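You operate a simulated robot arm through the tools that you are given. There is no shell and no other tool. Be economical: measure what you need, move in short steps, check, and stop when the job is done.

You run a simulated robot arm. Do the job below in one go: nothing can be reset, and whatever is moved stays where it is left.

Task
Charge the blue cube light to 100% in well B, switch off and shut it in the blue box.
Fine: dock it and lift it out only while the charger is off; leave the other lights and the dial alone.

Only the result counts: the job must be done as asked and must still hold three seconds after the hand-in. Knocking over, shifting, dropping, spilling or breaking anything else fails it.

Robot
A 6-joint arm with a two-finger parallel gripper, fixed in place. Base frame: the origin is at the foot of the arm, x ahead of it, y to its left, z up. Units: m, degrees, N and s.
With the tool pointing down near the work surface it reaches from about 0.26 to 0.68 m from the base axis. Its first joint turns from -66.0 to 66.0 degrees. Payload 2.9 kg.
Tool frame: the origin (TCP) lies between the finger pads and is the grasp point; the fingertips stand 0.03 m ahead of it; z points along the fingers, y is the line along which they close. Largest opening 0.11 m; finger width 0.02, thickness 0.01; the body of the gripper, 0.048 by 0.112 m, starts 0.055 m behind the TCP.
Orientation is that of the tool frame in the base frame, as [roll, pitch, yaw] about the fixed x, y, z axes, in that order (R = Rz(yaw) Ry(pitch) Rx(roll)). With the fingers straight down and closing along the base's y, the tool's x points along the base's -x, its y along +y and its z along -z.

Tools
- The arm moves only by the tool drive_tool. Its arguments are lists of equal length, an entry for each row: "slide": the shift along the tool's x, y, z in m, a list of three; "delta_rot": the turn, a rotation vector about the tool's x, y, z in degrees, a list of three; "claw": the gripper command, from -1 (fully open) to 1 (shut), values between in proportion. In form: {"slide": [[x, y, z], ...], "delta_rot": [[rx, ry, rz], ...], "claw": [claw, ...]}. A call has 1 to 20 rows; each row is the pose to reach, as a shift and turn from the pose commanded when the call began, along the tool's axes at that moment. Rows are played at 5 a second. More than 0.05 m and 8.6 degrees between two rows, or a gripper value outside its range, and nothing of the call is played. Where a pose cannot be reached the arm comes as near as it can. A force on the tool above 40 N (or 10 N above the force at the start of the call, whichever is more), or a blocked arm, ends the call early, and 0.2 s more pass. The fingers move at their own pace (about 0.108 m/s each) and stop on an object; they squeeze with about 42 N. The grip force told is the motor's: it shows also when the fingers shut on nothing. Time passes only in rows, and 0.2 s behind the last, so rows that repeat a pose let the fingers close. The reply holds the time, the measured pose of the TCP, the force on the tool along the base axes, the opening and the grip force, in the units named above and with some noise.
- Cameras (640 x 400 px; columns grow to the right, rows downward): "scene" is fixed at [0.0707, 0.4269, 1.3867]; the picture's right is [-0.82, -0.58, 0.00], its down [-0.32, 0.46, -0.83] and it looks along [0.48, -0.68, -0.56] (base axes); focal length 265 px, centre (320, 200). "wrist" rides on the gripper at [-0.036, 0, -0.057] in the tool frame; the picture's right is [0.00, -1.00, 0.00], its down [0.97, 0.00, -0.24] and it looks along [0.24, 0.00, 0.97] (tool axes); focal length 218 px, centre (320, 200). There is no depth. A picture from a camera that has moved, and an enlarged one, comes with that camera's place and axes in the base frame and with its lens.
- get_image(camera): a new picture of that camera. The clock stands still meanwhile.
- close_up(camera, box): a new picture of the part [left, top, right, bottom] of that camera's present view, enlarged. The clock stands still meanwhile.
- job_done(): hands the job in; it is judged then, once.

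Go step by step. Nothing tells you positions but the pictures and the camera data: compare them with the known pose of the tool, close in by small moves and look again before you grip or let go. The budget is 120 turns and 64 pictures, counting those below and the enlarged ones. Unless the task says otherwise, let go and move clear before handing in, and close with one line.

The tools are called after "Call:" as a command line: name --argument value ..., lists and objects as JSON in quotes. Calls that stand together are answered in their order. drive_tool: Moves the arm, as the interface text tells. Its arguments: {"type":"object","properties":{"slide":{"type":"array","items":{"type":"array","items":{"type":"number"}}},"delta_rot":{"type":"array","items":{"type":"array","items":{"type":"number"}}},"claw":{"type":"array","items":{"type":"number"}}},"required":["slide","delta_rot","claw"]} The other tools are called the same way: get_image (camera) takes a picture; close_up (camera, box) takes an enlarged picture of a part of a camera's view; job_done () hands the job in.

At the start:

```text
t: 0.0
position: [0.4611, -0.0288, 1.2243]
tcp_rot: [-179.9, 0.1, 179.9]
contact_force: [-0.1, -0.1, 0.2]
gripper_width: 0.1099
grasp_force: 0.0
```

scene: 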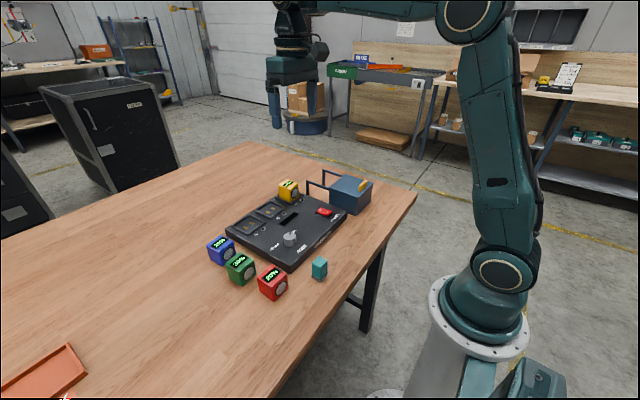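
wrist: 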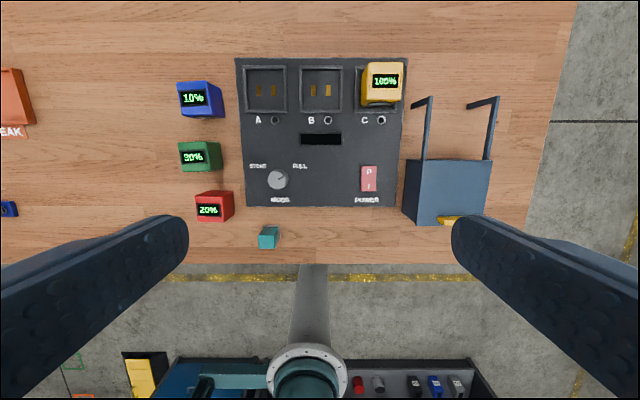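

I see the charger with wells A, B, C (yellow in C), the blue cube at 10%, and a blue box at the right. I'll take enlarged pictures to read details.

Call:
close_up --camera "wrist" --box '[160, 50, 420, 215]'

Call:
close_up --camera "scene" --box '[200, 160, 400, 290]'

Call:
close_up --camera "wrist" --box '[340, 50, 560, 250]'

```text
2.42 times, centred on (290, 132) of wrist
camera zoom: at [0.4973, -0.0293, 1.2818], right [0.0, -1.0, 0.0], down [-0.97, 0.0, 0.24], along [-0.24, 0.0, -0.97], focal length 529 px, centre (393, 364)
```

zoom: 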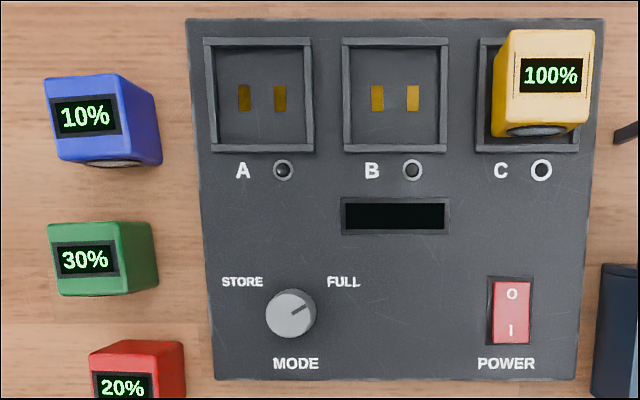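

```text
3.08 times, centred on (300, 225) of scene
camera zoom: at [0.0707, 0.4269, 1.3867], right [-0.82, -0.58, 0.0], down [-0.32, 0.46, -0.83], along [0.48, -0.68, -0.56], focal length 816 px, centre (382, 123)
```

zoom: 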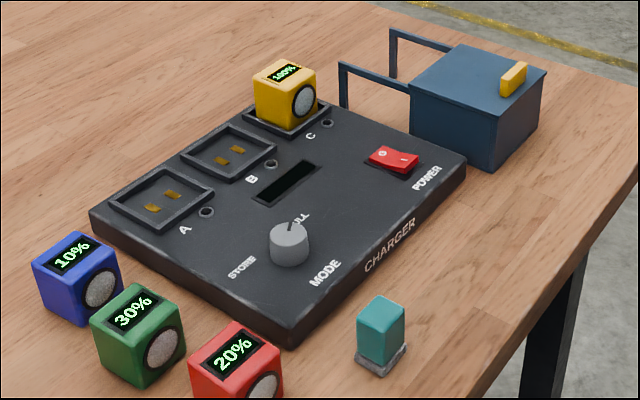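

```text
2.00 times, centred on (450, 150) of wrist
camera zoom: at [0.4973, -0.0293, 1.2818], right [0.0, -1.0, 0.0], down [-0.97, 0.0, 0.24], along [-0.24, 0.0, -0.97], focal length 436 px, centre (60, 300)
```

zoom: 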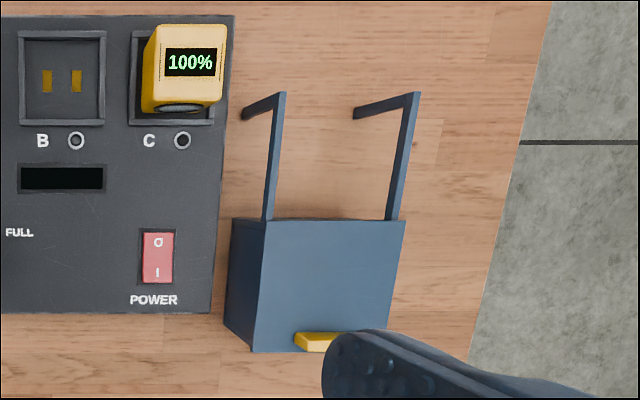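

The charger display is dark (off), the dial points to FULL, and the box has a lid that appears to slide along rails. The blue cube is near (0.57, 0.17); I'll move above it and look again.

Call:
drive_tool --slide '[[-0.018, 0.033, 0.02], [-0.036, 0.066, 0.04], [-0.054, 0.099, 0.07], [-0.072, 0.132, 0.095], [-0.09, 0.165, 0.12], [-0.109, 0.199, 0.14], [-0.109, 0.199, 0.14]]' --delta_rot '[[0, 0, 0], [0, 0, 0], [0, 0, 0], [0, 0, 0], [0, 0, 0], [0, 0, 0], [0, 0, 0]]' --claw '[-1, -1, -1, -1, -1, -1, -1]'

Call:
get_image --camera "wrist"

```text
t: 1.6
position: [0.5666, 0.1692, 1.0838]
tcp_rot: [-180.0, 0.0, 180.0]
contact_force: [-0.8, 0.4, -0.7]
gripper_width: 0.1099
grasp_force: 0.0
```

```text
58 pictures are left
camera wrist: at [0.6032, 0.1691, 1.1413], right [0.0, -1.0, 0.0], down [-0.97, 0.0, 0.24], along [-0.24, 0.0, -0.97], focal length 218 px, centre (320, 200)
```

wrist: 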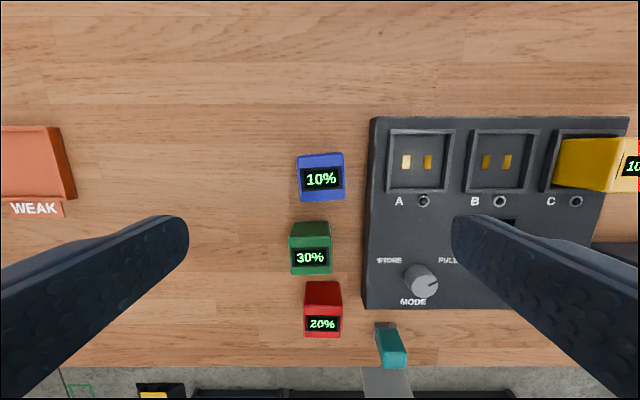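

Call:
close_up --camera "wrist" --box '[270, 130, 400, 210]'

```text
4.92 times, centred on (335, 170) of wrist
camera zoom: at [0.6032, 0.1691, 1.1413], right [0.0, -1.0, 0.0], down [-0.97, 0.0, 0.24], along [-0.24, 0.0, -0.97], focal length 1074 px, centre (246, 348)
```

zoom: 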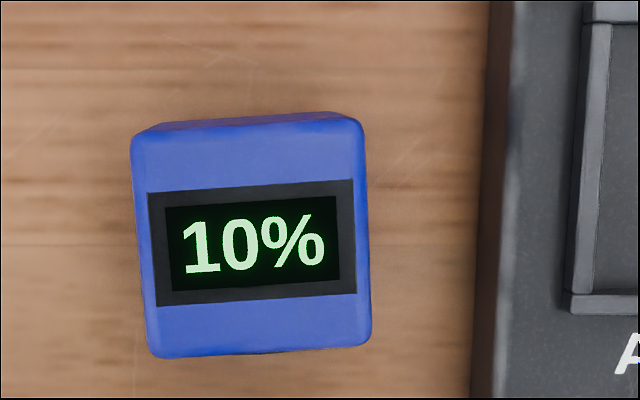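

The blue cube is at about (0.570, 0.168), edge 0.05, yaw about +4°. I'll align the yaw, half close the gripper to 0.08 and descend part way.

Call:
drive_tool --slide '[[0, -0.001, 0.04], [0, -0.002, 0.08], [0, -0.002, 0.1], [0, -0.002, 0.1]]' --delta_rot '[[0, 0, -2], [0, 0, -4.3], [0, 0, -4.3], [0, 0, -4.3]]' --claw '[-0.45, -0.45, -0.45, -0.45]'

Call:
get_image --camera "wrist"

```text
t: 2.6
position: [0.5678, 0.1681, 0.9853]
tcp_rot: [180.0, 0.0, -175.6]
contact_force: [0.1, 0.8, 0.9]
gripper_width: 0.0796
grasp_force: 0.0
```

```text
56 pictures are left
camera wrist: at [0.6042, 0.1705, 1.0424], right [0.08, -1.0, 0.0], down [-0.97, -0.07, 0.24], along [-0.24, -0.02, -0.97], focal length 218 px, centre (320, 200)
```

wrist: 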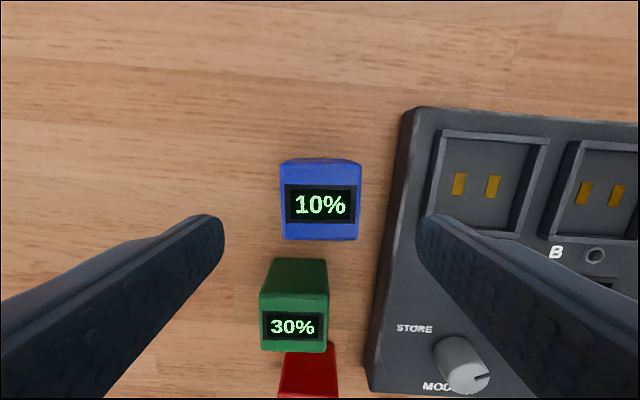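

Aligned; the cube centre is 3 mm ahead of the TCP. Descending to z≈0.912 and gripping high, so the fingertips stay above the well rim later.

Call:
drive_tool --slide '[[-0.003, 0, 0.035], [-0.003, 0, 0.065], [-0.003, 0, 0.073], [-0.003, 0, 0.073], [-0.003, 0, 0.073], [-0.003, 0, 0.073], [-0.003, 0, 0.073]]' --delta_rot '[[0, 0, 0], [0, 0, 0], [0, 0, 0], [0, 0, 0], [0, 0, 0], [0, 0, 0], [0, 0, 0]]' --claw '[-0.45, -0.45, -0.45, -0.45, 1, 1, 1]'

```text
t: 4.2
position: [0.5721, 0.1689, 0.9109]
tcp_rot: [180.0, 0.0, -175.8]
contact_force: [-0.4, 0.7, -0.5]
gripper_width: 0.0497
grasp_force: 42.3
```

Gripped (0.050). Lifting and squaring the tool up with the base.

Call:
drive_tool --slide '[[0, 0, -0.04], [0, 0, -0.08], [0, 0, -0.09], [0, 0, -0.09]]' --delta_rot '[[0, 0, 0], [0, 0, 0], [0, 0, 4.3], [0, 0, 4.3]]' --claw '[1, 1, 1, 1]'

```text
t: 5.2
position: [0.5732, 0.169, 1.0041]
tcp_rot: [-180.0, -0.1, 179.9]
contact_force: [0.4, 0.0, 0.8]
gripper_width: 0.0
grasp_force: 37.5
```

The gripper reads width 0, so the cube has slipped out. I'll look.

Call:
get_image --camera "wrist"

Call:
close_up --camera "scene" --box '[180, 160, 380, 310]'

```text
55 pictures are left
camera wrist: at [0.6094, 0.1688, 1.0615], right [0.0, -1.0, 0.0], down [-0.97, 0.0, 0.24], along [-0.24, 0.0, -0.97], focal length 218 px, centre (320, 200)
```

wrist: 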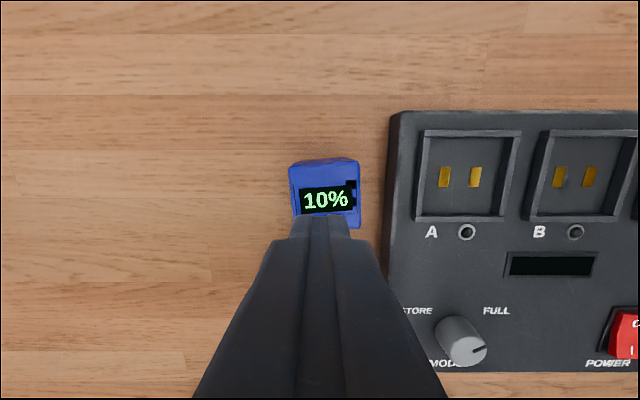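

```text
2.67 times, centred on (280, 235) of scene
camera zoom: at [0.0707, 0.4269, 1.3867], right [-0.82, -0.58, 0.0], down [-0.32, 0.46, -0.83], along [0.48, -0.68, -0.56], focal length 707 px, centre (427, 107)
```

zoom: 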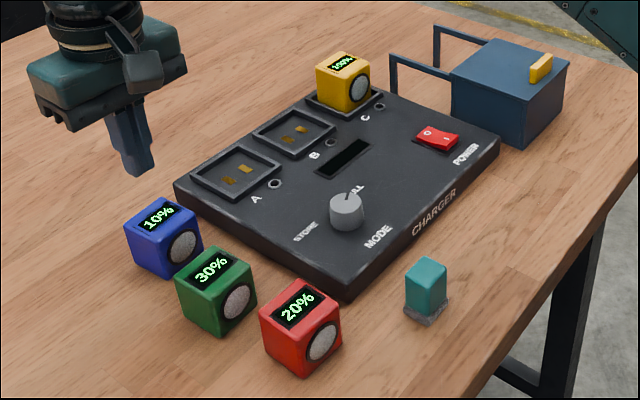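

The cube slipped out near the table and stands almost where it was. I'll reopen above it, realign and look before gripping lower and lifting more gently.

Call:
drive_tool --slide '[[0, 0, 0.005], [0, 0, 0.015], [0, 0, 0.015]]' --delta_rot '[[0, 0, 0], [0, 0, -4.3], [0, 0, -4.3]]' --claw '[-0.45, -0.45, -0.45]'

Call:
close_up --camera "wrist" --box '[240, 130, 400, 260]'

Call:
close_up --camera "scene" --box '[200, 225, 260, 275]'

```text
t: 6.0
position: [0.5745, 0.1688, 0.988]
tcp_rot: [180.0, 0.0, -175.6]
contact_force: [0.1, 1.2, -0.8]
gripper_width: 0.0796
grasp_force: 0.1
```

```text
3.08 times, centred on (320, 195) of wrist
camera zoom: at [0.6096, 0.171, 1.0449], right [0.08, -1.0, 0.0], down [-0.97, -0.07, 0.24], along [-0.24, -0.02, -0.97], focal length 672 px, centre (320, 215)
```

zoom: 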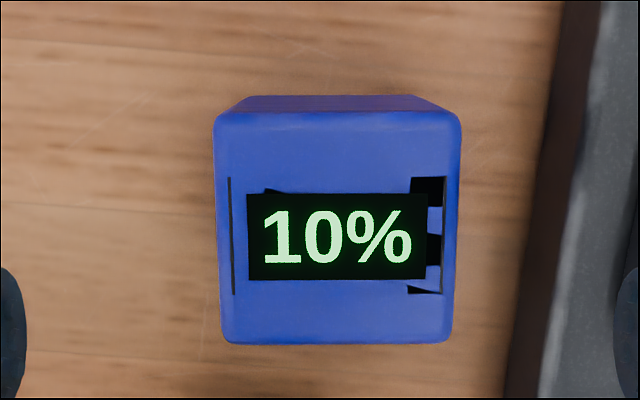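

```text
8.00 times, centred on (230, 250) of scene
camera zoom: at [0.0707, 0.4269, 1.3867], right [-0.82, -0.58, 0.0], down [-0.32, 0.46, -0.83], along [0.48, -0.68, -0.56], focal length 2122 px, centre (1040, -200)
```

zoom: 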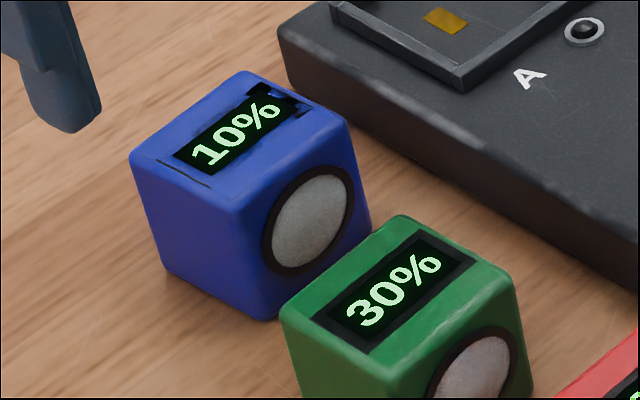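

The cube stands upright at about (0.574, 0.165). Regripping lower (TCP z≈0.899).

Call:
drive_tool --slide '[[0, -0.004, 0.04], [0, -0.004, 0.08], [0, -0.004, 0.089], [0, -0.004, 0.089], [0, -0.004, 0.089], [0, -0.004, 0.089], [0, -0.004, 0.089], [0, -0.004, 0.089], [0, -0.004, 0.089], [0, -0.004, 0.085], [0, -0.004, 0.08], [0, -0.004, 0.075]]' --delta_rot '[[0, 0, 0], [0, 0, 0], [0, 0, 0], [0, 0, 0], [0, 0, 0], [0, 0, 0], [0, 0, 0], [0, 0, 0], [0, 0, 0], [0, 0, 0], [0, 0, 0], [0, 0, 0]]' --claw '[-0.45, -0.45, -0.45, -0.45, 1, 1, 1, 1, 1, 1, 1, 1]'

Call:
close_up --camera "scene" --box '[180, 200, 280, 275]'

```text
t: 8.6
position: [0.5729, 0.1646, 0.9119]
tcp_rot: [180.0, 0.0, -175.8]
contact_force: [0.2, -0.2, -2.8]
gripper_width: 0.0496
grasp_force: 42.4
```

```text
5.33 times, centred on (230, 238) of scene
camera zoom: at [0.0708, 0.427, 1.3867], right [-0.82, -0.58, 0.0], down [-0.32, 0.46, -0.83], along [0.48, -0.68, -0.56], focal length 1414 px, centre (800, 0)
```

zoom: 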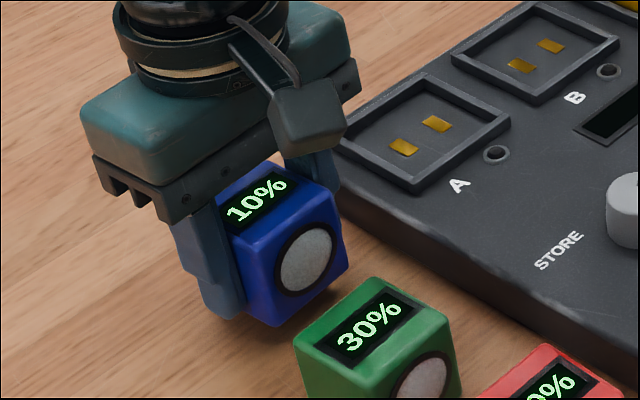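

Held, 13 mm up. Continuing the lift gently and squaring up.

Call:
drive_tool --slide '[[0, 0, -0.005], [0, 0, -0.012], [0, 0, -0.02], [0, 0, -0.03], [0, 0, -0.04], [0, 0, -0.05], [0, 0, -0.06], [0, 0, -0.068], [0, 0, -0.072], [0, 0, -0.073], [0, 0, -0.073], [0, 0, -0.073]]' --delta_rot '[[0, 0, 0], [0, 0, 0], [0, 0, 0], [0, 0, 0], [0, 0, 0], [0, 0, 0], [0, 0, 0.8], [0, 0, 1.6], [0, 0, 2.5], [0, 0, 3.4], [0, 0, 4.2], [0, 0, 4.2]]' --claw '[1, 1, 1, 1, 1, 1, 1, 1, 1, 1, 1, 1]'

Call:
get_image --camera "wrist"

Call:
close_up --camera "scene" --box '[180, 170, 320, 275]'

```text
t: 11.2
position: [0.5725, 0.1647, 0.9857]
tcp_rot: [-180.0, 0.0, -179.9]
contact_force: [0.0, -0.5, -2.5]
gripper_width: 0.0494
grasp_force: 42.2
```

```text
50 pictures are left
camera wrist: at [0.6089, 0.1641, 1.0422], right [0.0, -1.0, 0.0], down [-0.97, 0.0, 0.24], along [-0.24, 0.0, -0.97], focal length 218 px, centre (320, 200)
```

wrist: 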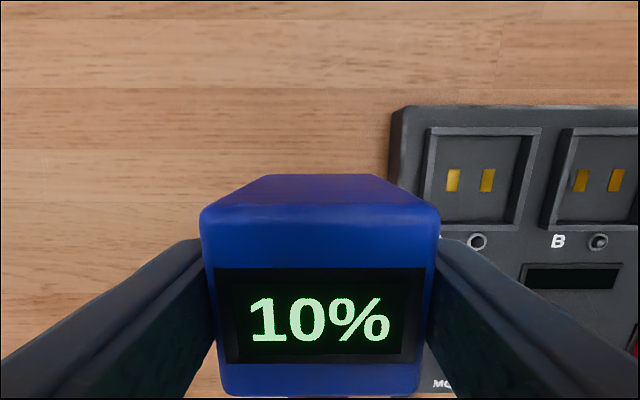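

```text
3.81 times, centred on (250, 222) of scene
camera zoom: at [0.0708, 0.427, 1.3867], right [-0.82, -0.58, 0.0], down [-0.32, 0.46, -0.83], along [0.48, -0.68, -0.56], focal length 1010 px, centre (587, 114)
```

zoom: 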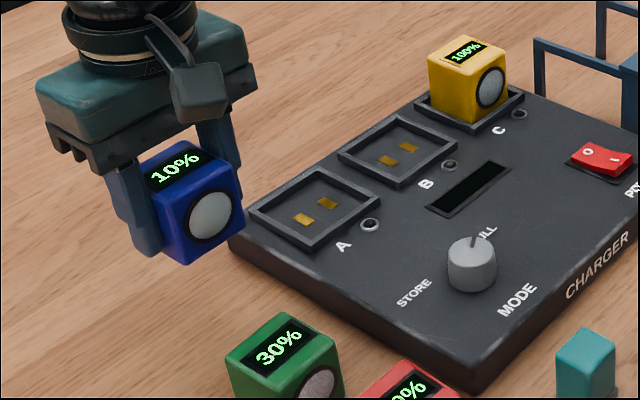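

Held well. I'll carry it to a spot short of well B, where the camera can see the well past the cube.

Call:
drive_tool --slide '[[0.004, -0.008, -0.01], [0.012, -0.026, -0.025], [0.022, -0.047, -0.04], [0.032, -0.068, -0.044], [0.042, -0.089, -0.044], [0.052, -0.11, -0.044], [0.062, -0.131, -0.044], [0.072, -0.152, -0.044], [0.081, -0.172, -0.044], [0.088, -0.187, -0.044], [0.0925, -0.1955, -0.044], [0.0925, -0.1955, -0.044]]' --delta_rot '[[0, 0, 0], [0, 0, 0], [0, 0, 0], [0, 0, 0], [0, 0, 0], [0, 0, 0], [0, 0, 0], [0, 0, 0], [0, 0, 0], [0, 0, 0], [0, 0, 0], [0, 0, 0]]' --claw '[1, 1, 1, 1, 1, 1, 1, 1, 1, 1, 1, 1]'

Call:
get_image --camera "wrist"

```text
t: 13.8
position: [0.479, -0.0308, 1.028]
tcp_rot: [180.0, -0.1, -179.9]
contact_force: [-0.4, 0.4, -3.1]
gripper_width: 0.0495
grasp_force: 42.0
```

```text
48 pictures are left
camera wrist: at [0.5152, -0.0311, 1.0849], right [0.0, -1.0, 0.0], down [-0.97, 0.0, 0.24], along [-0.24, 0.0, -0.97], focal length 218 px, centre (320, 200)
```

wrist: 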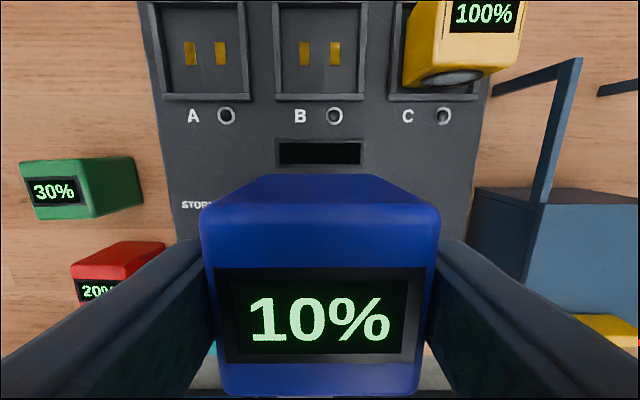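

Well B's centre comes out near (0.587, −0.031) with rim at z≈0.90. I'll move over it and down to about 4 cm above, then check.

Call:
drive_tool --slide '[[-0.01, 0, 0], [-0.03, 0, 0], [-0.05, 0, 0], [-0.07, 0, 0.01], [-0.088, 0, 0.02], [-0.1, 0, 0.035], [-0.1065, 0, 0.048], [-0.1065, 0, 0.053], [-0.1065, 0, 0.053]]' --delta_rot '[[0, 0, 0], [0, 0, 0], [0, 0, 0], [0, 0, 0], [0, 0, 0], [0, 0, 0], [0, 0, 0], [0, 0, 0], [0, 0, 0]]' --claw '[1, 1, 1, 1, 1, 1, 1, 1, 1]'

Call:
close_up --camera "scene" --box '[210, 140, 350, 260]'

Call:
get_image --camera "wrist"

```text
t: 15.8
position: [0.5872, -0.0293, 0.9746]
tcp_rot: [179.9, 0.0, -179.9]
contact_force: [0.3, -0.9, -2.8]
gripper_width: 0.0497
grasp_force: 41.8
```

```text
3.33 times, centred on (280, 200) of scene
camera zoom: at [0.0708, 0.4269, 1.3867], right [-0.82, -0.58, 0.0], down [-0.32, 0.46, -0.83], along [0.48, -0.68, -0.56], focal length 884 px, centre (453, 200)
```

zoom: 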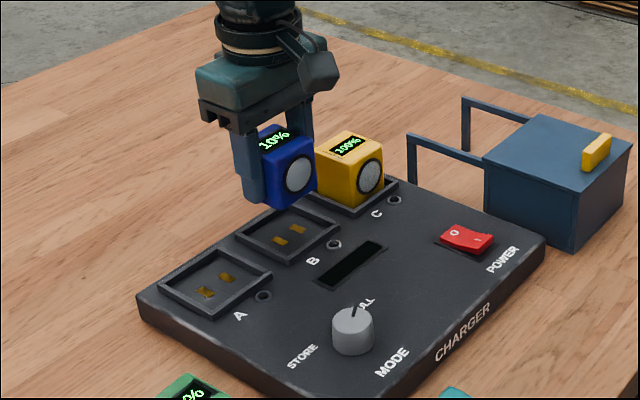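

```text
46 pictures are left
camera wrist: at [0.624, -0.0304, 1.0322], right [0.0, -1.0, 0.0], down [-0.97, 0.0, 0.24], along [-0.24, 0.0, -0.97], focal length 218 px, centre (320, 200)
```

wrist: 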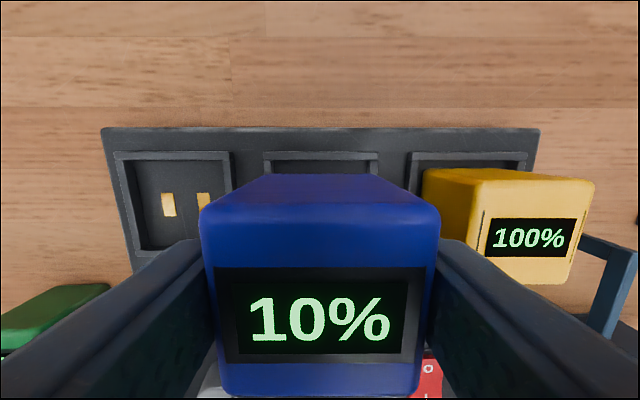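

Alignment with well B is good to about a millimetre. Lowering in small steps, watching the force.

Call:
drive_tool --slide '[[0.001, 0, 0.01], [0.0015, 0, 0.02], [0.0015, 0, 0.028], [0.0015, 0, 0.032], [0.0015, 0, 0.036], [0.0015, 0, 0.036]]' --delta_rot '[[0, 0, 0], [0, 0, 0], [0, 0, 0], [0, 0, 0], [0, 0, 0], [0, 0, 0]]' --claw '[1, 1, 1, 1, 1, 1]'

Call:
close_up --camera "scene" --box '[240, 160, 340, 240]'

```text
t: 17.2
position: [0.5862, -0.0294, 0.9403]
tcp_rot: [180.0, 0.0, -180.0]
contact_force: [0.0, -0.4, -0.7]
gripper_width: 0.0497
grasp_force: 41.1
```

```text
5.00 times, centred on (290, 200) of scene
camera zoom: at [0.0708, 0.4269, 1.3867], right [-0.82, -0.58, 0.0], down [-0.32, 0.46, -0.83], along [0.48, -0.68, -0.56], focal length 1326 px, centre (470, 200)
```

zoom: 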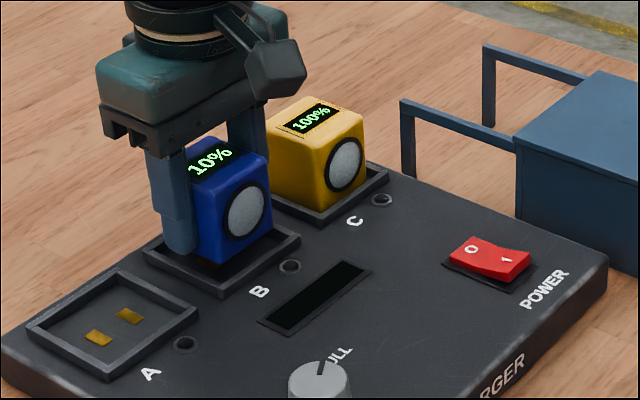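

The cube is just entering the well. Continuing with 1.5 mm steps.

Call:
drive_tool --slide '[[0, 0, 0.0015], [0, 0, 0.003], [0, 0, 0.003]]' --delta_rot '[[0, 0, 0], [0, 0, 0], [0, 0, 0]]' --claw '[1, 1, 1]'

```text
t: 18.0
position: [0.586, -0.0304, 0.9358]
tcp_rot: [-179.9, 0.0, -179.9]
contact_force: [-0.2, 0.3, -2.4]
gripper_width: 0.0497
grasp_force: 41.9
```

Call:
drive_tool --slide '[[0, 0, 0.0015], [0, 0, 0.003], [0, 0, 0.003]]' --delta_rot '[[0, 0, 0], [0, 0, 0], [0, 0, 0]]' --claw '[1, 1, 1]'

Call:
close_up --camera "scene" --box '[255, 170, 325, 225]'

```text
t: 18.8
position: [0.5855, -0.0309, 0.9336]
tcp_rot: [180.0, 0.0, -180.0]
contact_force: [0.4, -0.1, -3.1]
gripper_width: 0.0499
grasp_force: 41.8
```

```text
7.27 times, centred on (290, 198) of scene
camera zoom: at [0.0708, 0.4269, 1.3867], right [-0.82, -0.58, 0.0], down [-0.32, 0.46, -0.83], along [0.48, -0.68, -0.56], focal length 1929 px, centre (538, 218)
```

zoom: 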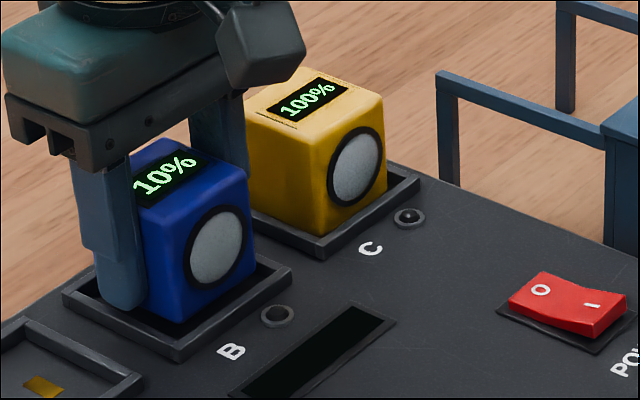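

Still hanging free, some 5 mm to go. Continuing.

Call:
drive_tool --slide '[[0, 0, 0.001], [0, 0, 0.002], [0, 0, 0.003], [0, 0, 0.003]]' --delta_rot '[[0, 0, 0], [0, 0, 0], [0, 0, 0], [0, 0, 0]]' --claw '[1, 1, 1, 1]'

Call:
close_up --camera "scene" --box '[255, 170, 325, 225]'

```text
t: 19.8
position: [0.5858, -0.0307, 0.9287]
tcp_rot: [-180.0, 0.0, -179.9]
contact_force: [-0.7, 0.1, -2.5]
gripper_width: 0.0499
grasp_force: 42.0
```

```text
7.27 times, centred on (290, 198) of scene
camera zoom: at [0.0708, 0.4269, 1.3867], right [-0.82, -0.58, 0.0], down [-0.32, 0.46, -0.83], along [0.48, -0.68, -0.56], focal length 1929 px, centre (538, 218)
```

zoom: 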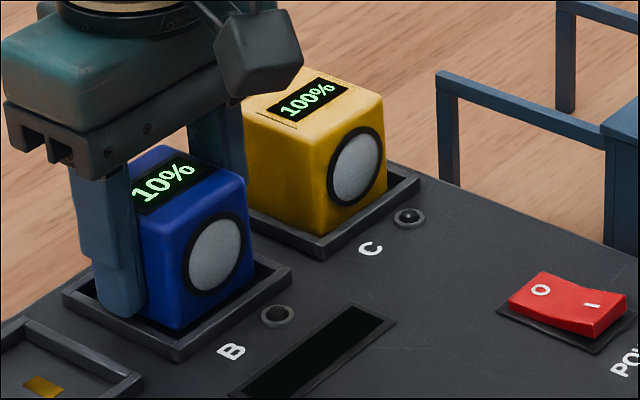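

Call:
drive_tool --slide '[[0, 0, 0.001], [0, 0, 0.002], [0, 0, 0.003], [0, 0, 0.003]]' --delta_rot '[[0, 0, 0], [0, 0, 0], [0, 0, 0], [0, 0, 0]]' --claw '[1, 1, 1, 1]'

Call:
close_up --camera "scene" --box '[255, 170, 325, 225]'

```text
t: 20.8
position: [0.5862, -0.0304, 0.9287]
tcp_rot: [179.9, 0.0, -180.0]
contact_force: [-2.5, 0.1, 7.7]
gripper_width: 0.0494
grasp_force: 41.9
```

```text
7.27 times, centred on (290, 198) of scene
camera zoom: at [0.0705, 0.427, 1.3867], right [-0.82, -0.58, 0.0], down [-0.32, 0.46, -0.83], along [0.48, -0.68, -0.56], focal length 1929 px, centre (538, 218)
```

zoom: 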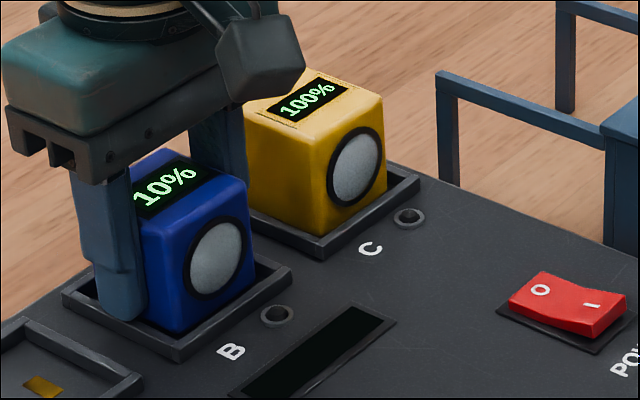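

Contact (7.7 N): the cube is within ~1–2 mm of the well floor. I'll ease the load and open slightly, then rise clear.

Call:
drive_tool --slide '[[0, 0, -0.0025], [0, 0, -0.0025], [0, 0, -0.0025], [0, 0, -0.0025], [0, 0, -0.01], [0, 0, -0.03], [0, 0, -0.06], [0, 0, -0.09], [0, 0, -0.1]]' --delta_rot '[[0, 0, 0], [0, 0, 0], [0, 0, 0], [0, 0, 0], [0, 0, 0], [0, 0, 0], [0, 0, 0], [0, 0, 0], [0, 0, 0]]' --claw '[1, -0.4, -0.4, -0.4, -0.4, -0.4, -0.4, -0.4, -0.4]'

Call:
close_up --camera "scene" --box '[240, 160, 340, 240]'

Call:
get_image --camera "wrist"

```text
t: 22.8
position: [0.5836, -0.0307, 1.0274]
tcp_rot: [180.0, -0.1, -179.9]
contact_force: [-0.3, 0.4, -0.1]
gripper_width: 0.0768
grasp_force: 0.1
```

```text
5.00 times, centred on (290, 200) of scene
camera zoom: at [0.0707, 0.4269, 1.3867], right [-0.82, -0.58, 0.0], down [-0.32, 0.46, -0.83], along [0.48, -0.68, -0.56], focal length 1326 px, centre (470, 200)
```

zoom: 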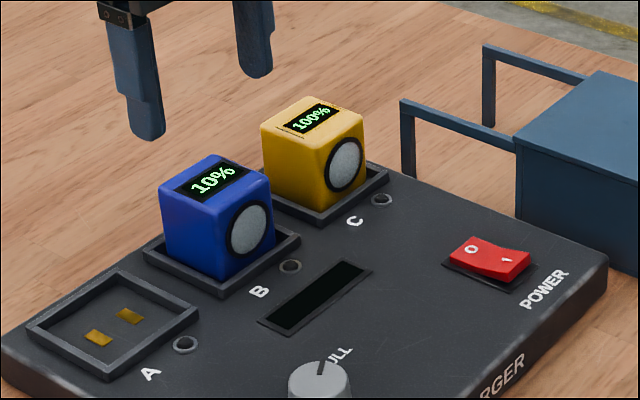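

```text
40 pictures are left
camera wrist: at [0.6211, -0.0317, 1.0839], right [0.0, -1.0, 0.0], down [-0.97, 0.0, 0.24], along [-0.24, 0.0, -0.97], focal length 218 px, centre (320, 200)
```

wrist: 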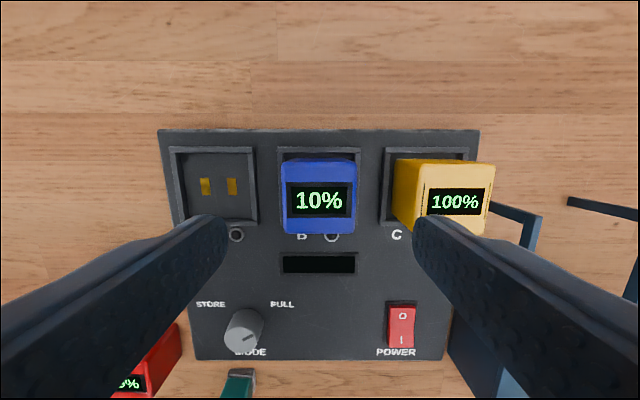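

Blue sits level in well B, charger still off. Next I close the fingers and go above the "I" end of the power rocker, centre near (0.444, −0.114).

Call:
drive_tool --slide '[[0.03, -0.015, 0], [0.065, -0.032, 0], [0.1, -0.05, 0], [0.13, -0.068, 0.01], [0.154, -0.083, 0.03], [0.154, -0.083, 0.035], [0.154, -0.083, 0.035]]' --delta_rot '[[0, 0, 0], [0, 0, 0], [0, 0, 0], [0, 0, 0], [0, 0, 0], [0, 0, 0], [0, 0, 0]]' --claw '[-0.4, -0.4, 1, 1, 1, 1, 1]'

Call:
get_image --camera "wrist"

Call:
close_up --camera "scene" --box '[280, 160, 380, 240]'

```text
t: 24.4
position: [0.4284, -0.1141, 0.995]
tcp_rot: [179.9, 0.1, -179.9]
contact_force: [-0.4, -0.5, -0.4]
gripper_width: 0.0
grasp_force: 37.2
```

```text
39 pictures are left
camera wrist: at [0.4654, -0.1153, 1.0511], right [0.0, -1.0, 0.0], down [-0.97, 0.0, 0.24], along [-0.24, 0.0, -0.97], focal length 218 px, centre (320, 200)
```

wrist: 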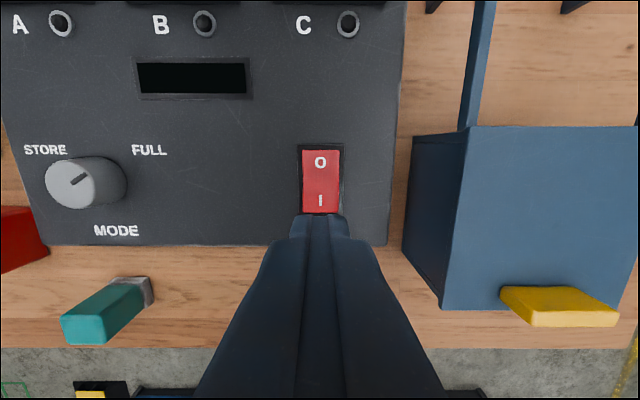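

```text
5.00 times, centred on (330, 200) of scene
camera zoom: at [0.0707, 0.4269, 1.3867], right [-0.82, -0.58, 0.0], down [-0.32, 0.46, -0.83], along [0.48, -0.68, -0.56], focal length 1326 px, centre (270, 200)
```

zoom: 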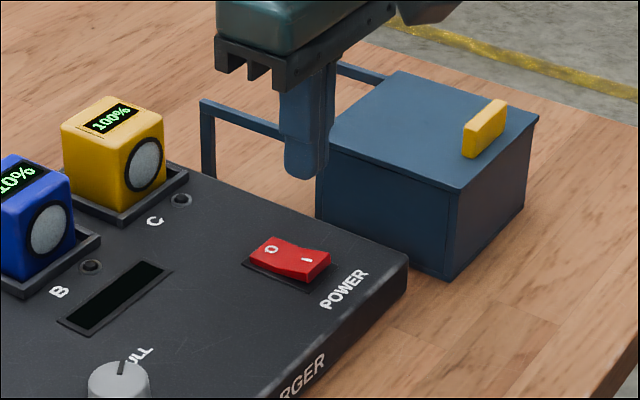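

The fingers are over the "I" end. Lowering onto it.

Call:
drive_tool --slide '[[0.001, -0.001, 0.03], [0.001, -0.001, 0.05], [0.001, -0.001, 0.054], [0.001, -0.001, 0.057], [0.001, -0.001, 0.06], [0.001, -0.001, 0.06]]' --delta_rot '[[0, 0, 0], [0, 0, 0], [0, 0, 0], [0, 0, 0], [0, 0, 0], [0, 0, 0]]' --claw '[1, 1, 1, 1, 1, 1]'

Call:
close_up --camera "scene" --box '[260, 160, 360, 240]'

```text
t: 25.8
position: [0.4321, -0.1152, 0.932]
tcp_rot: [180.0, 0.0, -179.9]
contact_force: [-0.4, -0.1, -0.6]
gripper_width: 0.0001
grasp_force: 37.5
```

```text
5.00 times, centred on (310, 200) of scene
camera zoom: at [0.0707, 0.4269, 1.3867], right [-0.82, -0.58, 0.0], down [-0.32, 0.46, -0.83], along [0.48, -0.68, -0.56], focal length 1326 px, centre (370, 200)
```

zoom: 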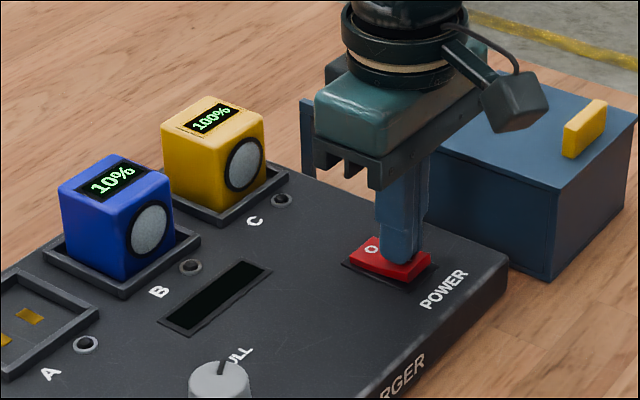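

Call:
drive_tool --slide '[[0.004, 0, 0], [0.004, 0, 0.002], [0.004, 0, 0.004], [0.004, 0, 0.006], [0.004, 0, 0.008], [0.004, 0, 0.008]]' --delta_rot '[[0, 0, 0], [0, 0, 0], [0, 0, 0], [0, 0, 0], [0, 0, 0], [0, 0, 0]]' --claw '[1, 1, 1, 1, 1, 1]'

Call:
close_up --camera "scene" --box '[260, 160, 360, 240]'

```text
t: 26.9
position: [0.4276, -0.1148, 0.9297]
tcp_rot: [180.0, 0.2, -179.9]
contact_force: [-4.5, 1.1, 6.4]
gripper_width: 0.0
grasp_force: 37.6
stopped in row 5: the force on the tool passed its limit (the readings are from after the stop); the commanded pose is now the measured one
```

```text
5.00 times, centred on (310, 200) of scene
camera zoom: at [0.0705, 0.427, 1.3867], right [-0.82, -0.58, 0.0], down [-0.32, 0.46, -0.83], along [0.48, -0.68, -0.56], focal length 1326 px, centre (370, 200)
```

zoom: 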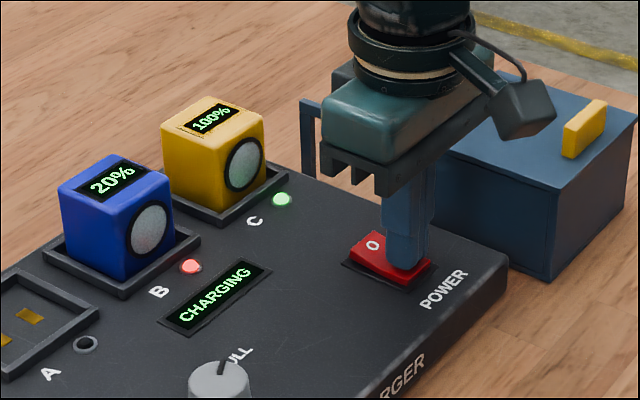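

The charger is on, "CHARGING", blue already at 20%. I'll rise, hover over the "O" end and wait.

Call:
drive_tool --slide '[[0, 0, -0.015], [0, 0, -0.03], [-0.015, 0, -0.03], [-0.028, 0, -0.03], [-0.028, 0, -0.03], [-0.028, 0, -0.03]]' --delta_rot '[[0, 0, 0], [0, 0, 0], [0, 0, 0], [0, 0, 0], [0, 0, 0], [0, 0, 0]]' --claw '[1, 1, 1, 1, 1, 1]'

Call:
close_up --camera "scene" --box '[260, 160, 360, 240]'

```text
t: 28.4
position: [0.4558, -0.1148, 0.9576]
tcp_rot: [-179.9, 0.1, -179.8]
contact_force: [0.4, 0.1, 0.6]
gripper_width: 0.0001
grasp_force: 38.2
```

```text
5.00 times, centred on (310, 200) of scene
camera zoom: at [0.0707, 0.4269, 1.3867], right [-0.82, -0.58, 0.0], down [-0.32, 0.46, -0.83], along [0.48, -0.68, -0.56], focal length 1326 px, centre (370, 200)
```

zoom: 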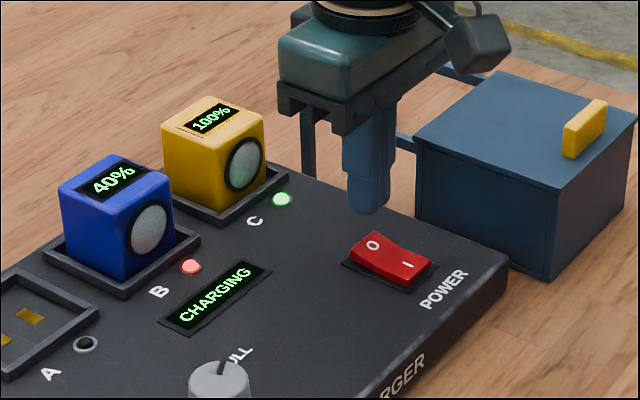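

40% now, about 13%/s. Waiting 4 s.

Call:
drive_tool --slide '[[0, 0, 0], [0, 0, 0], [0, 0, 0], [0, 0, 0], [0, 0, 0], [0, 0, 0], [0, 0, 0], [0, 0, 0], [0, 0, 0], [0, 0, 0], [0, 0, 0], [0, 0, 0], [0, 0, 0], [0, 0, 0], [0, 0, 0], [0, 0, 0], [0, 0, 0], [0, 0, 0], [0, 0, 0], [0, 0, 0]]' --delta_rot '[[0, 0, 0], [0, 0, 0], [0, 0, 0], [0, 0, 0], [0, 0, 0], [0, 0, 0], [0, 0, 0], [0, 0, 0], [0, 0, 0], [0, 0, 0], [0, 0, 0], [0, 0, 0], [0, 0, 0], [0, 0, 0], [0, 0, 0], [0, 0, 0], [0, 0, 0], [0, 0, 0], [0, 0, 0], [0, 0, 0]]' --claw '[1, 1, 1, 1, 1, 1, 1, 1, 1, 1, 1, 1, 1, 1, 1, 1, 1, 1, 1, 1]'

Call:
close_up --camera "scene" --box '[260, 160, 360, 240]'

```text
t: 32.5
position: [0.4558, -0.1155, 0.958]
tcp_rot: [-180.0, 0.3, -179.9]
contact_force: [0.6, 0.7, 0.7]
gripper_width: 0.0001
grasp_force: 38.4
```

```text
5.00 times, centred on (310, 200) of scene
camera zoom: at [0.0707, 0.4269, 1.3867], right [-0.82, -0.58, 0.0], down [-0.32, 0.46, -0.83], along [0.48, -0.68, -0.56], focal length 1326 px, centre (370, 200)
```

zoom: 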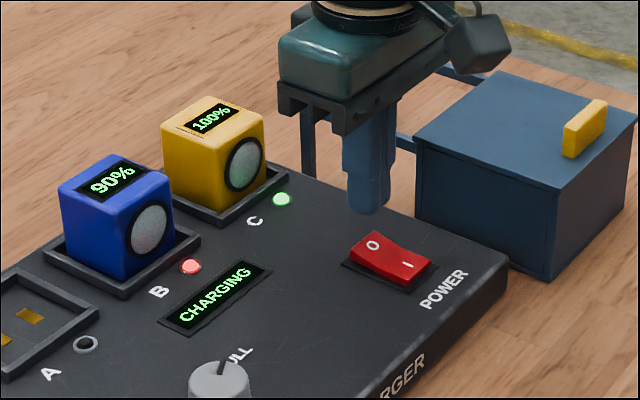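

90% now. Waiting 1.4 s more.

Call:
drive_tool --slide '[[0, 0, 0], [0, 0, 0], [0, 0, 0], [0, 0, 0], [0, 0, 0], [0, 0, 0]]' --delta_rot '[[0, 0, 0], [0, 0, 0], [0, 0, 0], [0, 0, 0], [0, 0, 0], [0, 0, 0]]' --claw '[1, 1, 1, 1, 1, 1]'

Call:
close_up --camera "scene" --box '[260, 160, 360, 240]'

```text
t: 34.0
position: [0.4556, -0.1157, 0.9568]
tcp_rot: [180.0, 0.1, -179.9]
contact_force: [0.2, 0.5, 0.5]
gripper_width: 0.0
grasp_force: 37.5
```

```text
5.00 times, centred on (310, 200) of scene
camera zoom: at [0.0707, 0.4269, 1.3867], right [-0.82, -0.58, 0.0], down [-0.32, 0.46, -0.83], along [0.48, -0.68, -0.56], focal length 1326 px, centre (370, 200)
```

zoom: 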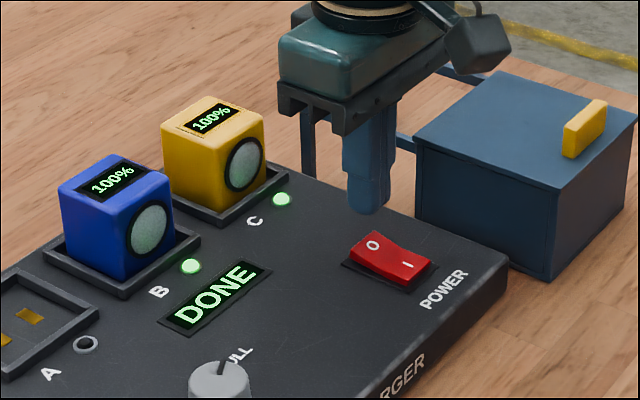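

100%, "DONE". Pressing the "O" end to switch off.

Call:
drive_tool --slide '[[0, 0, 0.015], [0, 0, 0.02], [0, 0, 0.022], [0, 0, 0.024], [0, 0, 0.026], [0, 0, 0.028], [0, 0, 0.03], [0, 0, 0.032]]' --delta_rot '[[0, 0, 0], [0, 0, 0], [0, 0, 0], [0, 0, 0], [0, 0, 0], [0, 0, 0], [0, 0, 0], [0, 0, 0]]' --claw '[1, 1, 1, 1, 1, 1, 1, 1]'

Call:
close_up --camera "scene" --box '[260, 160, 360, 240]'

```text
t: 35.8
position: [0.4539, -0.1156, 0.9288]
tcp_rot: [-179.9, 0.5, -179.9]
contact_force: [-5.5, 3.1, 23.6]
gripper_width: 0.0
grasp_force: 37.7
```

```text
5.00 times, centred on (310, 200) of scene
camera zoom: at [0.0703, 0.4271, 1.3867], right [-0.82, -0.58, 0.0], down [-0.32, 0.46, -0.83], along [0.48, -0.68, -0.56], focal length 1326 px, centre (370, 200)
```

zoom: 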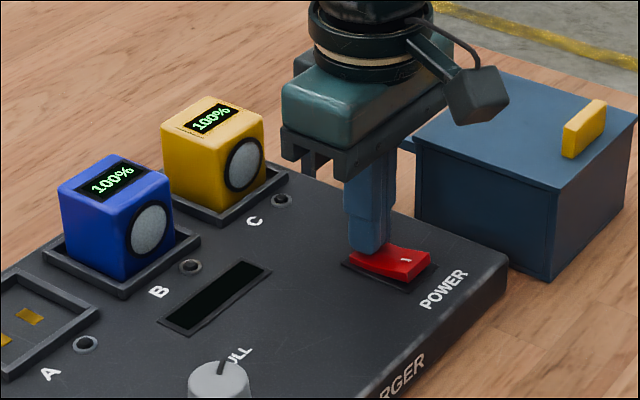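

Charger is off. Rising and moving over the box lid to inspect it.

Call:
drive_tool --slide '[[0, 0, -0.04], [0, 0, -0.08], [0, 0, -0.12], [0, 0, -0.15], [0.015, -0.04, -0.17], [0.03, -0.08, -0.17], [0.045, -0.12, -0.17], [0.05, -0.13, -0.17], [0.05, -0.13, -0.17]]' --delta_rot '[[0, 0, 0], [0, 0, 0], [0, 0, 0], [0, 0, 0], [0, 0, 0], [0, 0, 0], [0, 0, 0], [0, 0, 0], [0, 0, 0]]' --claw '[1, 1, 1, 1, 1, 0, -1, -1, -1]'

Call:
get_image --camera "wrist"

Call:
close_up --camera "scene" --box '[290, 160, 390, 240]'

```text
t: 37.8
position: [0.4074, -0.2445, 1.0985]
tcp_rot: [-180.0, 0.2, -179.9]
contact_force: [-0.5, -0.2, 0.2]
gripper_width: 0.1098
grasp_force: 0.1
```

```text
31 pictures are left
camera wrist: at [0.4434, -0.2449, 1.1557], right [0.0, -1.0, 0.0], down [-0.97, 0.0, 0.24], along [-0.24, 0.0, -0.97], focal length 218 px, centre (320, 200)
```

wrist: 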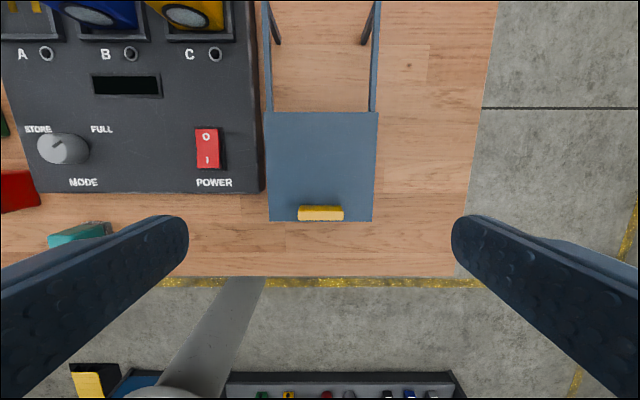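

```text
5.00 times, centred on (340, 200) of scene
camera zoom: at [0.0707, 0.4269, 1.3867], right [-0.82, -0.58, 0.0], down [-0.32, 0.46, -0.83], along [0.48, -0.68, -0.56], focal length 1326 px, centre (220, 200)
```

zoom: 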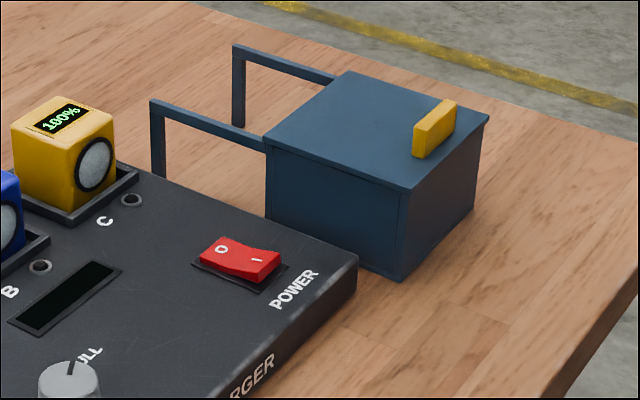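

The lid is ~0.112 m square with top z≈0.93, and the yellow handle (46 mm along y) sits on its front edge. I can grip the handle's ends without turning the tool; one enlarged look first.

Call:
close_up --camera "wrist" --box '[260, 160, 380, 235]'

```text
5.33 times, centred on (320, 198) of wrist
camera zoom: at [0.4434, -0.2449, 1.1557], right [0.0, -1.0, 0.0], down [-0.97, 0.0, 0.24], along [-0.24, 0.0, -0.97], focal length 1164 px, centre (320, 213)
```

zoom: 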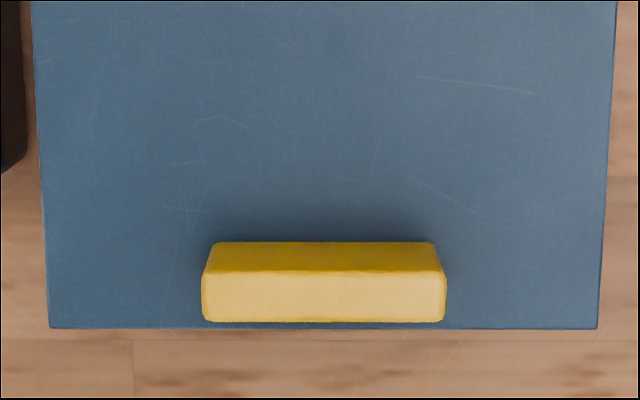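

Handle: x≈0.3715–0.3815, y≈−0.2456±0.023, top z≈0.95. Descending to straddle its ends.

Call:
drive_tool --slide '[[0.01, 0, 0.03], [0.02, 0, 0.06], [0.03, -0.001, 0.09], [0.03, -0.001, 0.1], [0.03, -0.001, 0.1]]' --delta_rot '[[0, 0, 0], [0, 0, 0], [0, 0, 0], [0, 0, 0], [0, 0, 0]]' --claw '[-0.5, -0.5, -0.5, -0.5, -0.5]'

Call:
get_image --camera "wrist"

```text
t: 39.0
position: [0.3758, -0.2468, 0.9957]
tcp_rot: [180.0, 0.2, 180.0]
contact_force: [-0.8, 0.5, 0.0]
gripper_width: 0.0822
grasp_force: 0.0
```

```text
28 pictures are left
camera wrist: at [0.4122, -0.2487, 1.0533], right [0.0, -1.0, 0.0], down [-0.97, 0.0, 0.24], along [-0.24, 0.0, -0.97], focal length 218 px, centre (320, 200)
```

wrist: 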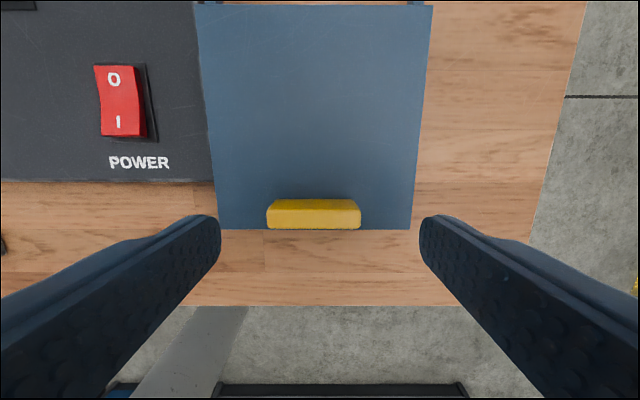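

Call:
drive_tool --slide '[[0, 0.002, 0.015], [0, 0.002, 0.025], [0, 0.002, 0.03], [0, 0.002, 0.03], [0, 0.002, 0.03], [0, 0.002, 0.03], [0, 0.002, 0.03]]' --delta_rot '[[0, 0, 0], [0, 0, 0], [0, 0, 0], [0, 0, 0], [0, 0, 0], [0, 0, 0], [0, 0, 0]]' --claw '[-0.5, -0.5, -0.5, -0.5, 1, 1, 1]'

Call:
close_up --camera "scene" --box '[290, 150, 390, 230]'

```text
t: 40.5
position: [0.3774, -0.2449, 0.9664]
tcp_rot: [-179.9, 0.1, 180.0]
contact_force: [0.2, -6.4, -4.3]
gripper_width: 0.0433
grasp_force: 44.9
```

```text
5.00 times, centred on (340, 190) of scene
camera zoom: at [0.0708, 0.4267, 1.3868], right [-0.82, -0.58, 0.0], down [-0.32, 0.46, -0.83], along [0.48, -0.68, -0.56], focal length 1326 px, centre (220, 250)
```

zoom: 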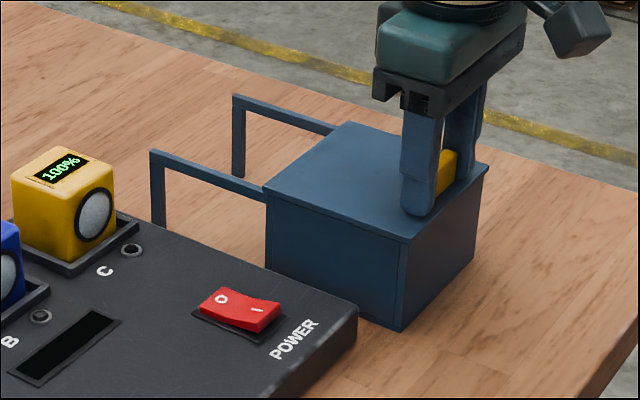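

Handle gripped. Sliding the lid gently towards +x by 3 cm first, to see whether it moves.

Call:
drive_tool --slide '[[-0.003, 0, 0], [-0.008, 0, 0], [-0.014, 0, 0], [-0.02, 0, 0], [-0.026, 0, 0], [-0.03, 0, 0]]' --delta_rot '[[0, 0, 0], [0, 0, 0], [0, 0, 0], [0, 0, 0], [0, 0, 0], [0, 0, 0]]' --claw '[1, 1, 1, 1, 1, 1]'

Call:
close_up --camera "scene" --box '[290, 150, 390, 230]'

```text
t: 42.0
position: [0.4072, -0.2454, 0.9651]
tcp_rot: [-180.0, 0.1, -179.8]
contact_force: [-0.4, -7.5, -0.4]
gripper_width: 0.0433
grasp_force: 45.3
```

```text
5.00 times, centred on (340, 190) of scene
camera zoom: at [0.0707, 0.4268, 1.3868], right [-0.82, -0.58, 0.0], down [-0.32, 0.46, -0.83], along [0.48, -0.68, -0.56], focal length 1326 px, centre (220, 250)
```

zoom: 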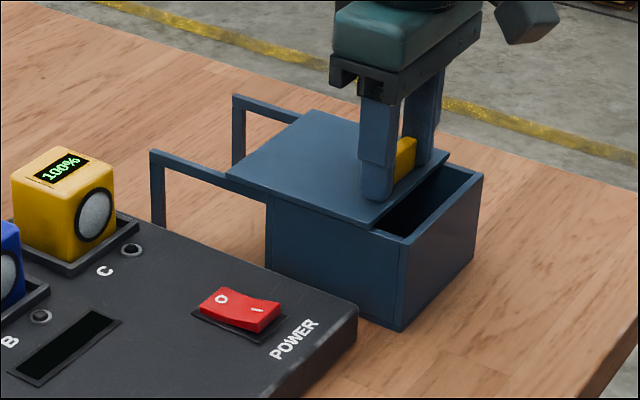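

The lid slides. Continuing another 6.5 cm.

Call:
drive_tool --slide '[[-0.004, 0, 0], [-0.01, 0, 0], [-0.017, 0, 0], [-0.024, 0, 0], [-0.031, 0, 0], [-0.038, 0, 0], [-0.045, 0, 0], [-0.051, 0, 0], [-0.057, 0, 0], [-0.062, 0, 0], [-0.066, 0, 0], [-0.066, 0, 0]]' --delta_rot '[[0, 0, 0], [0, 0, 0], [0, 0, 0], [0, 0, 0], [0, 0, 0], [0, 0, 0], [0, 0, 0], [0, 0, 0], [0, 0, 0], [0, 0, 0], [0, 0, 0], [0, 0, 0]]' --claw '[1, 1, 1, 1, 1, 1, 1, 1, 1, 1, 1, 1]'

Call:
close_up --camera "scene" --box '[290, 150, 390, 230]'

```text
t: 44.5
position: [0.4705, -0.2444, 0.9668]
tcp_rot: [-180.0, 0.3, 180.0]
contact_force: [-0.6, -11.3, -8.4]
gripper_width: 0.0432
grasp_force: 45.0
```

```text
5.00 times, centred on (340, 190) of scene
camera zoom: at [0.0708, 0.4266, 1.3868], right [-0.82, -0.58, 0.0], down [-0.32, 0.46, -0.83], along [0.48, -0.68, -0.56], focal length 1326 px, centre (220, 250)
```

zoom: 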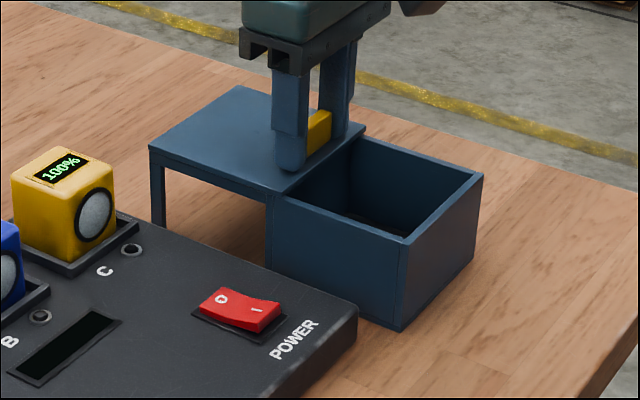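

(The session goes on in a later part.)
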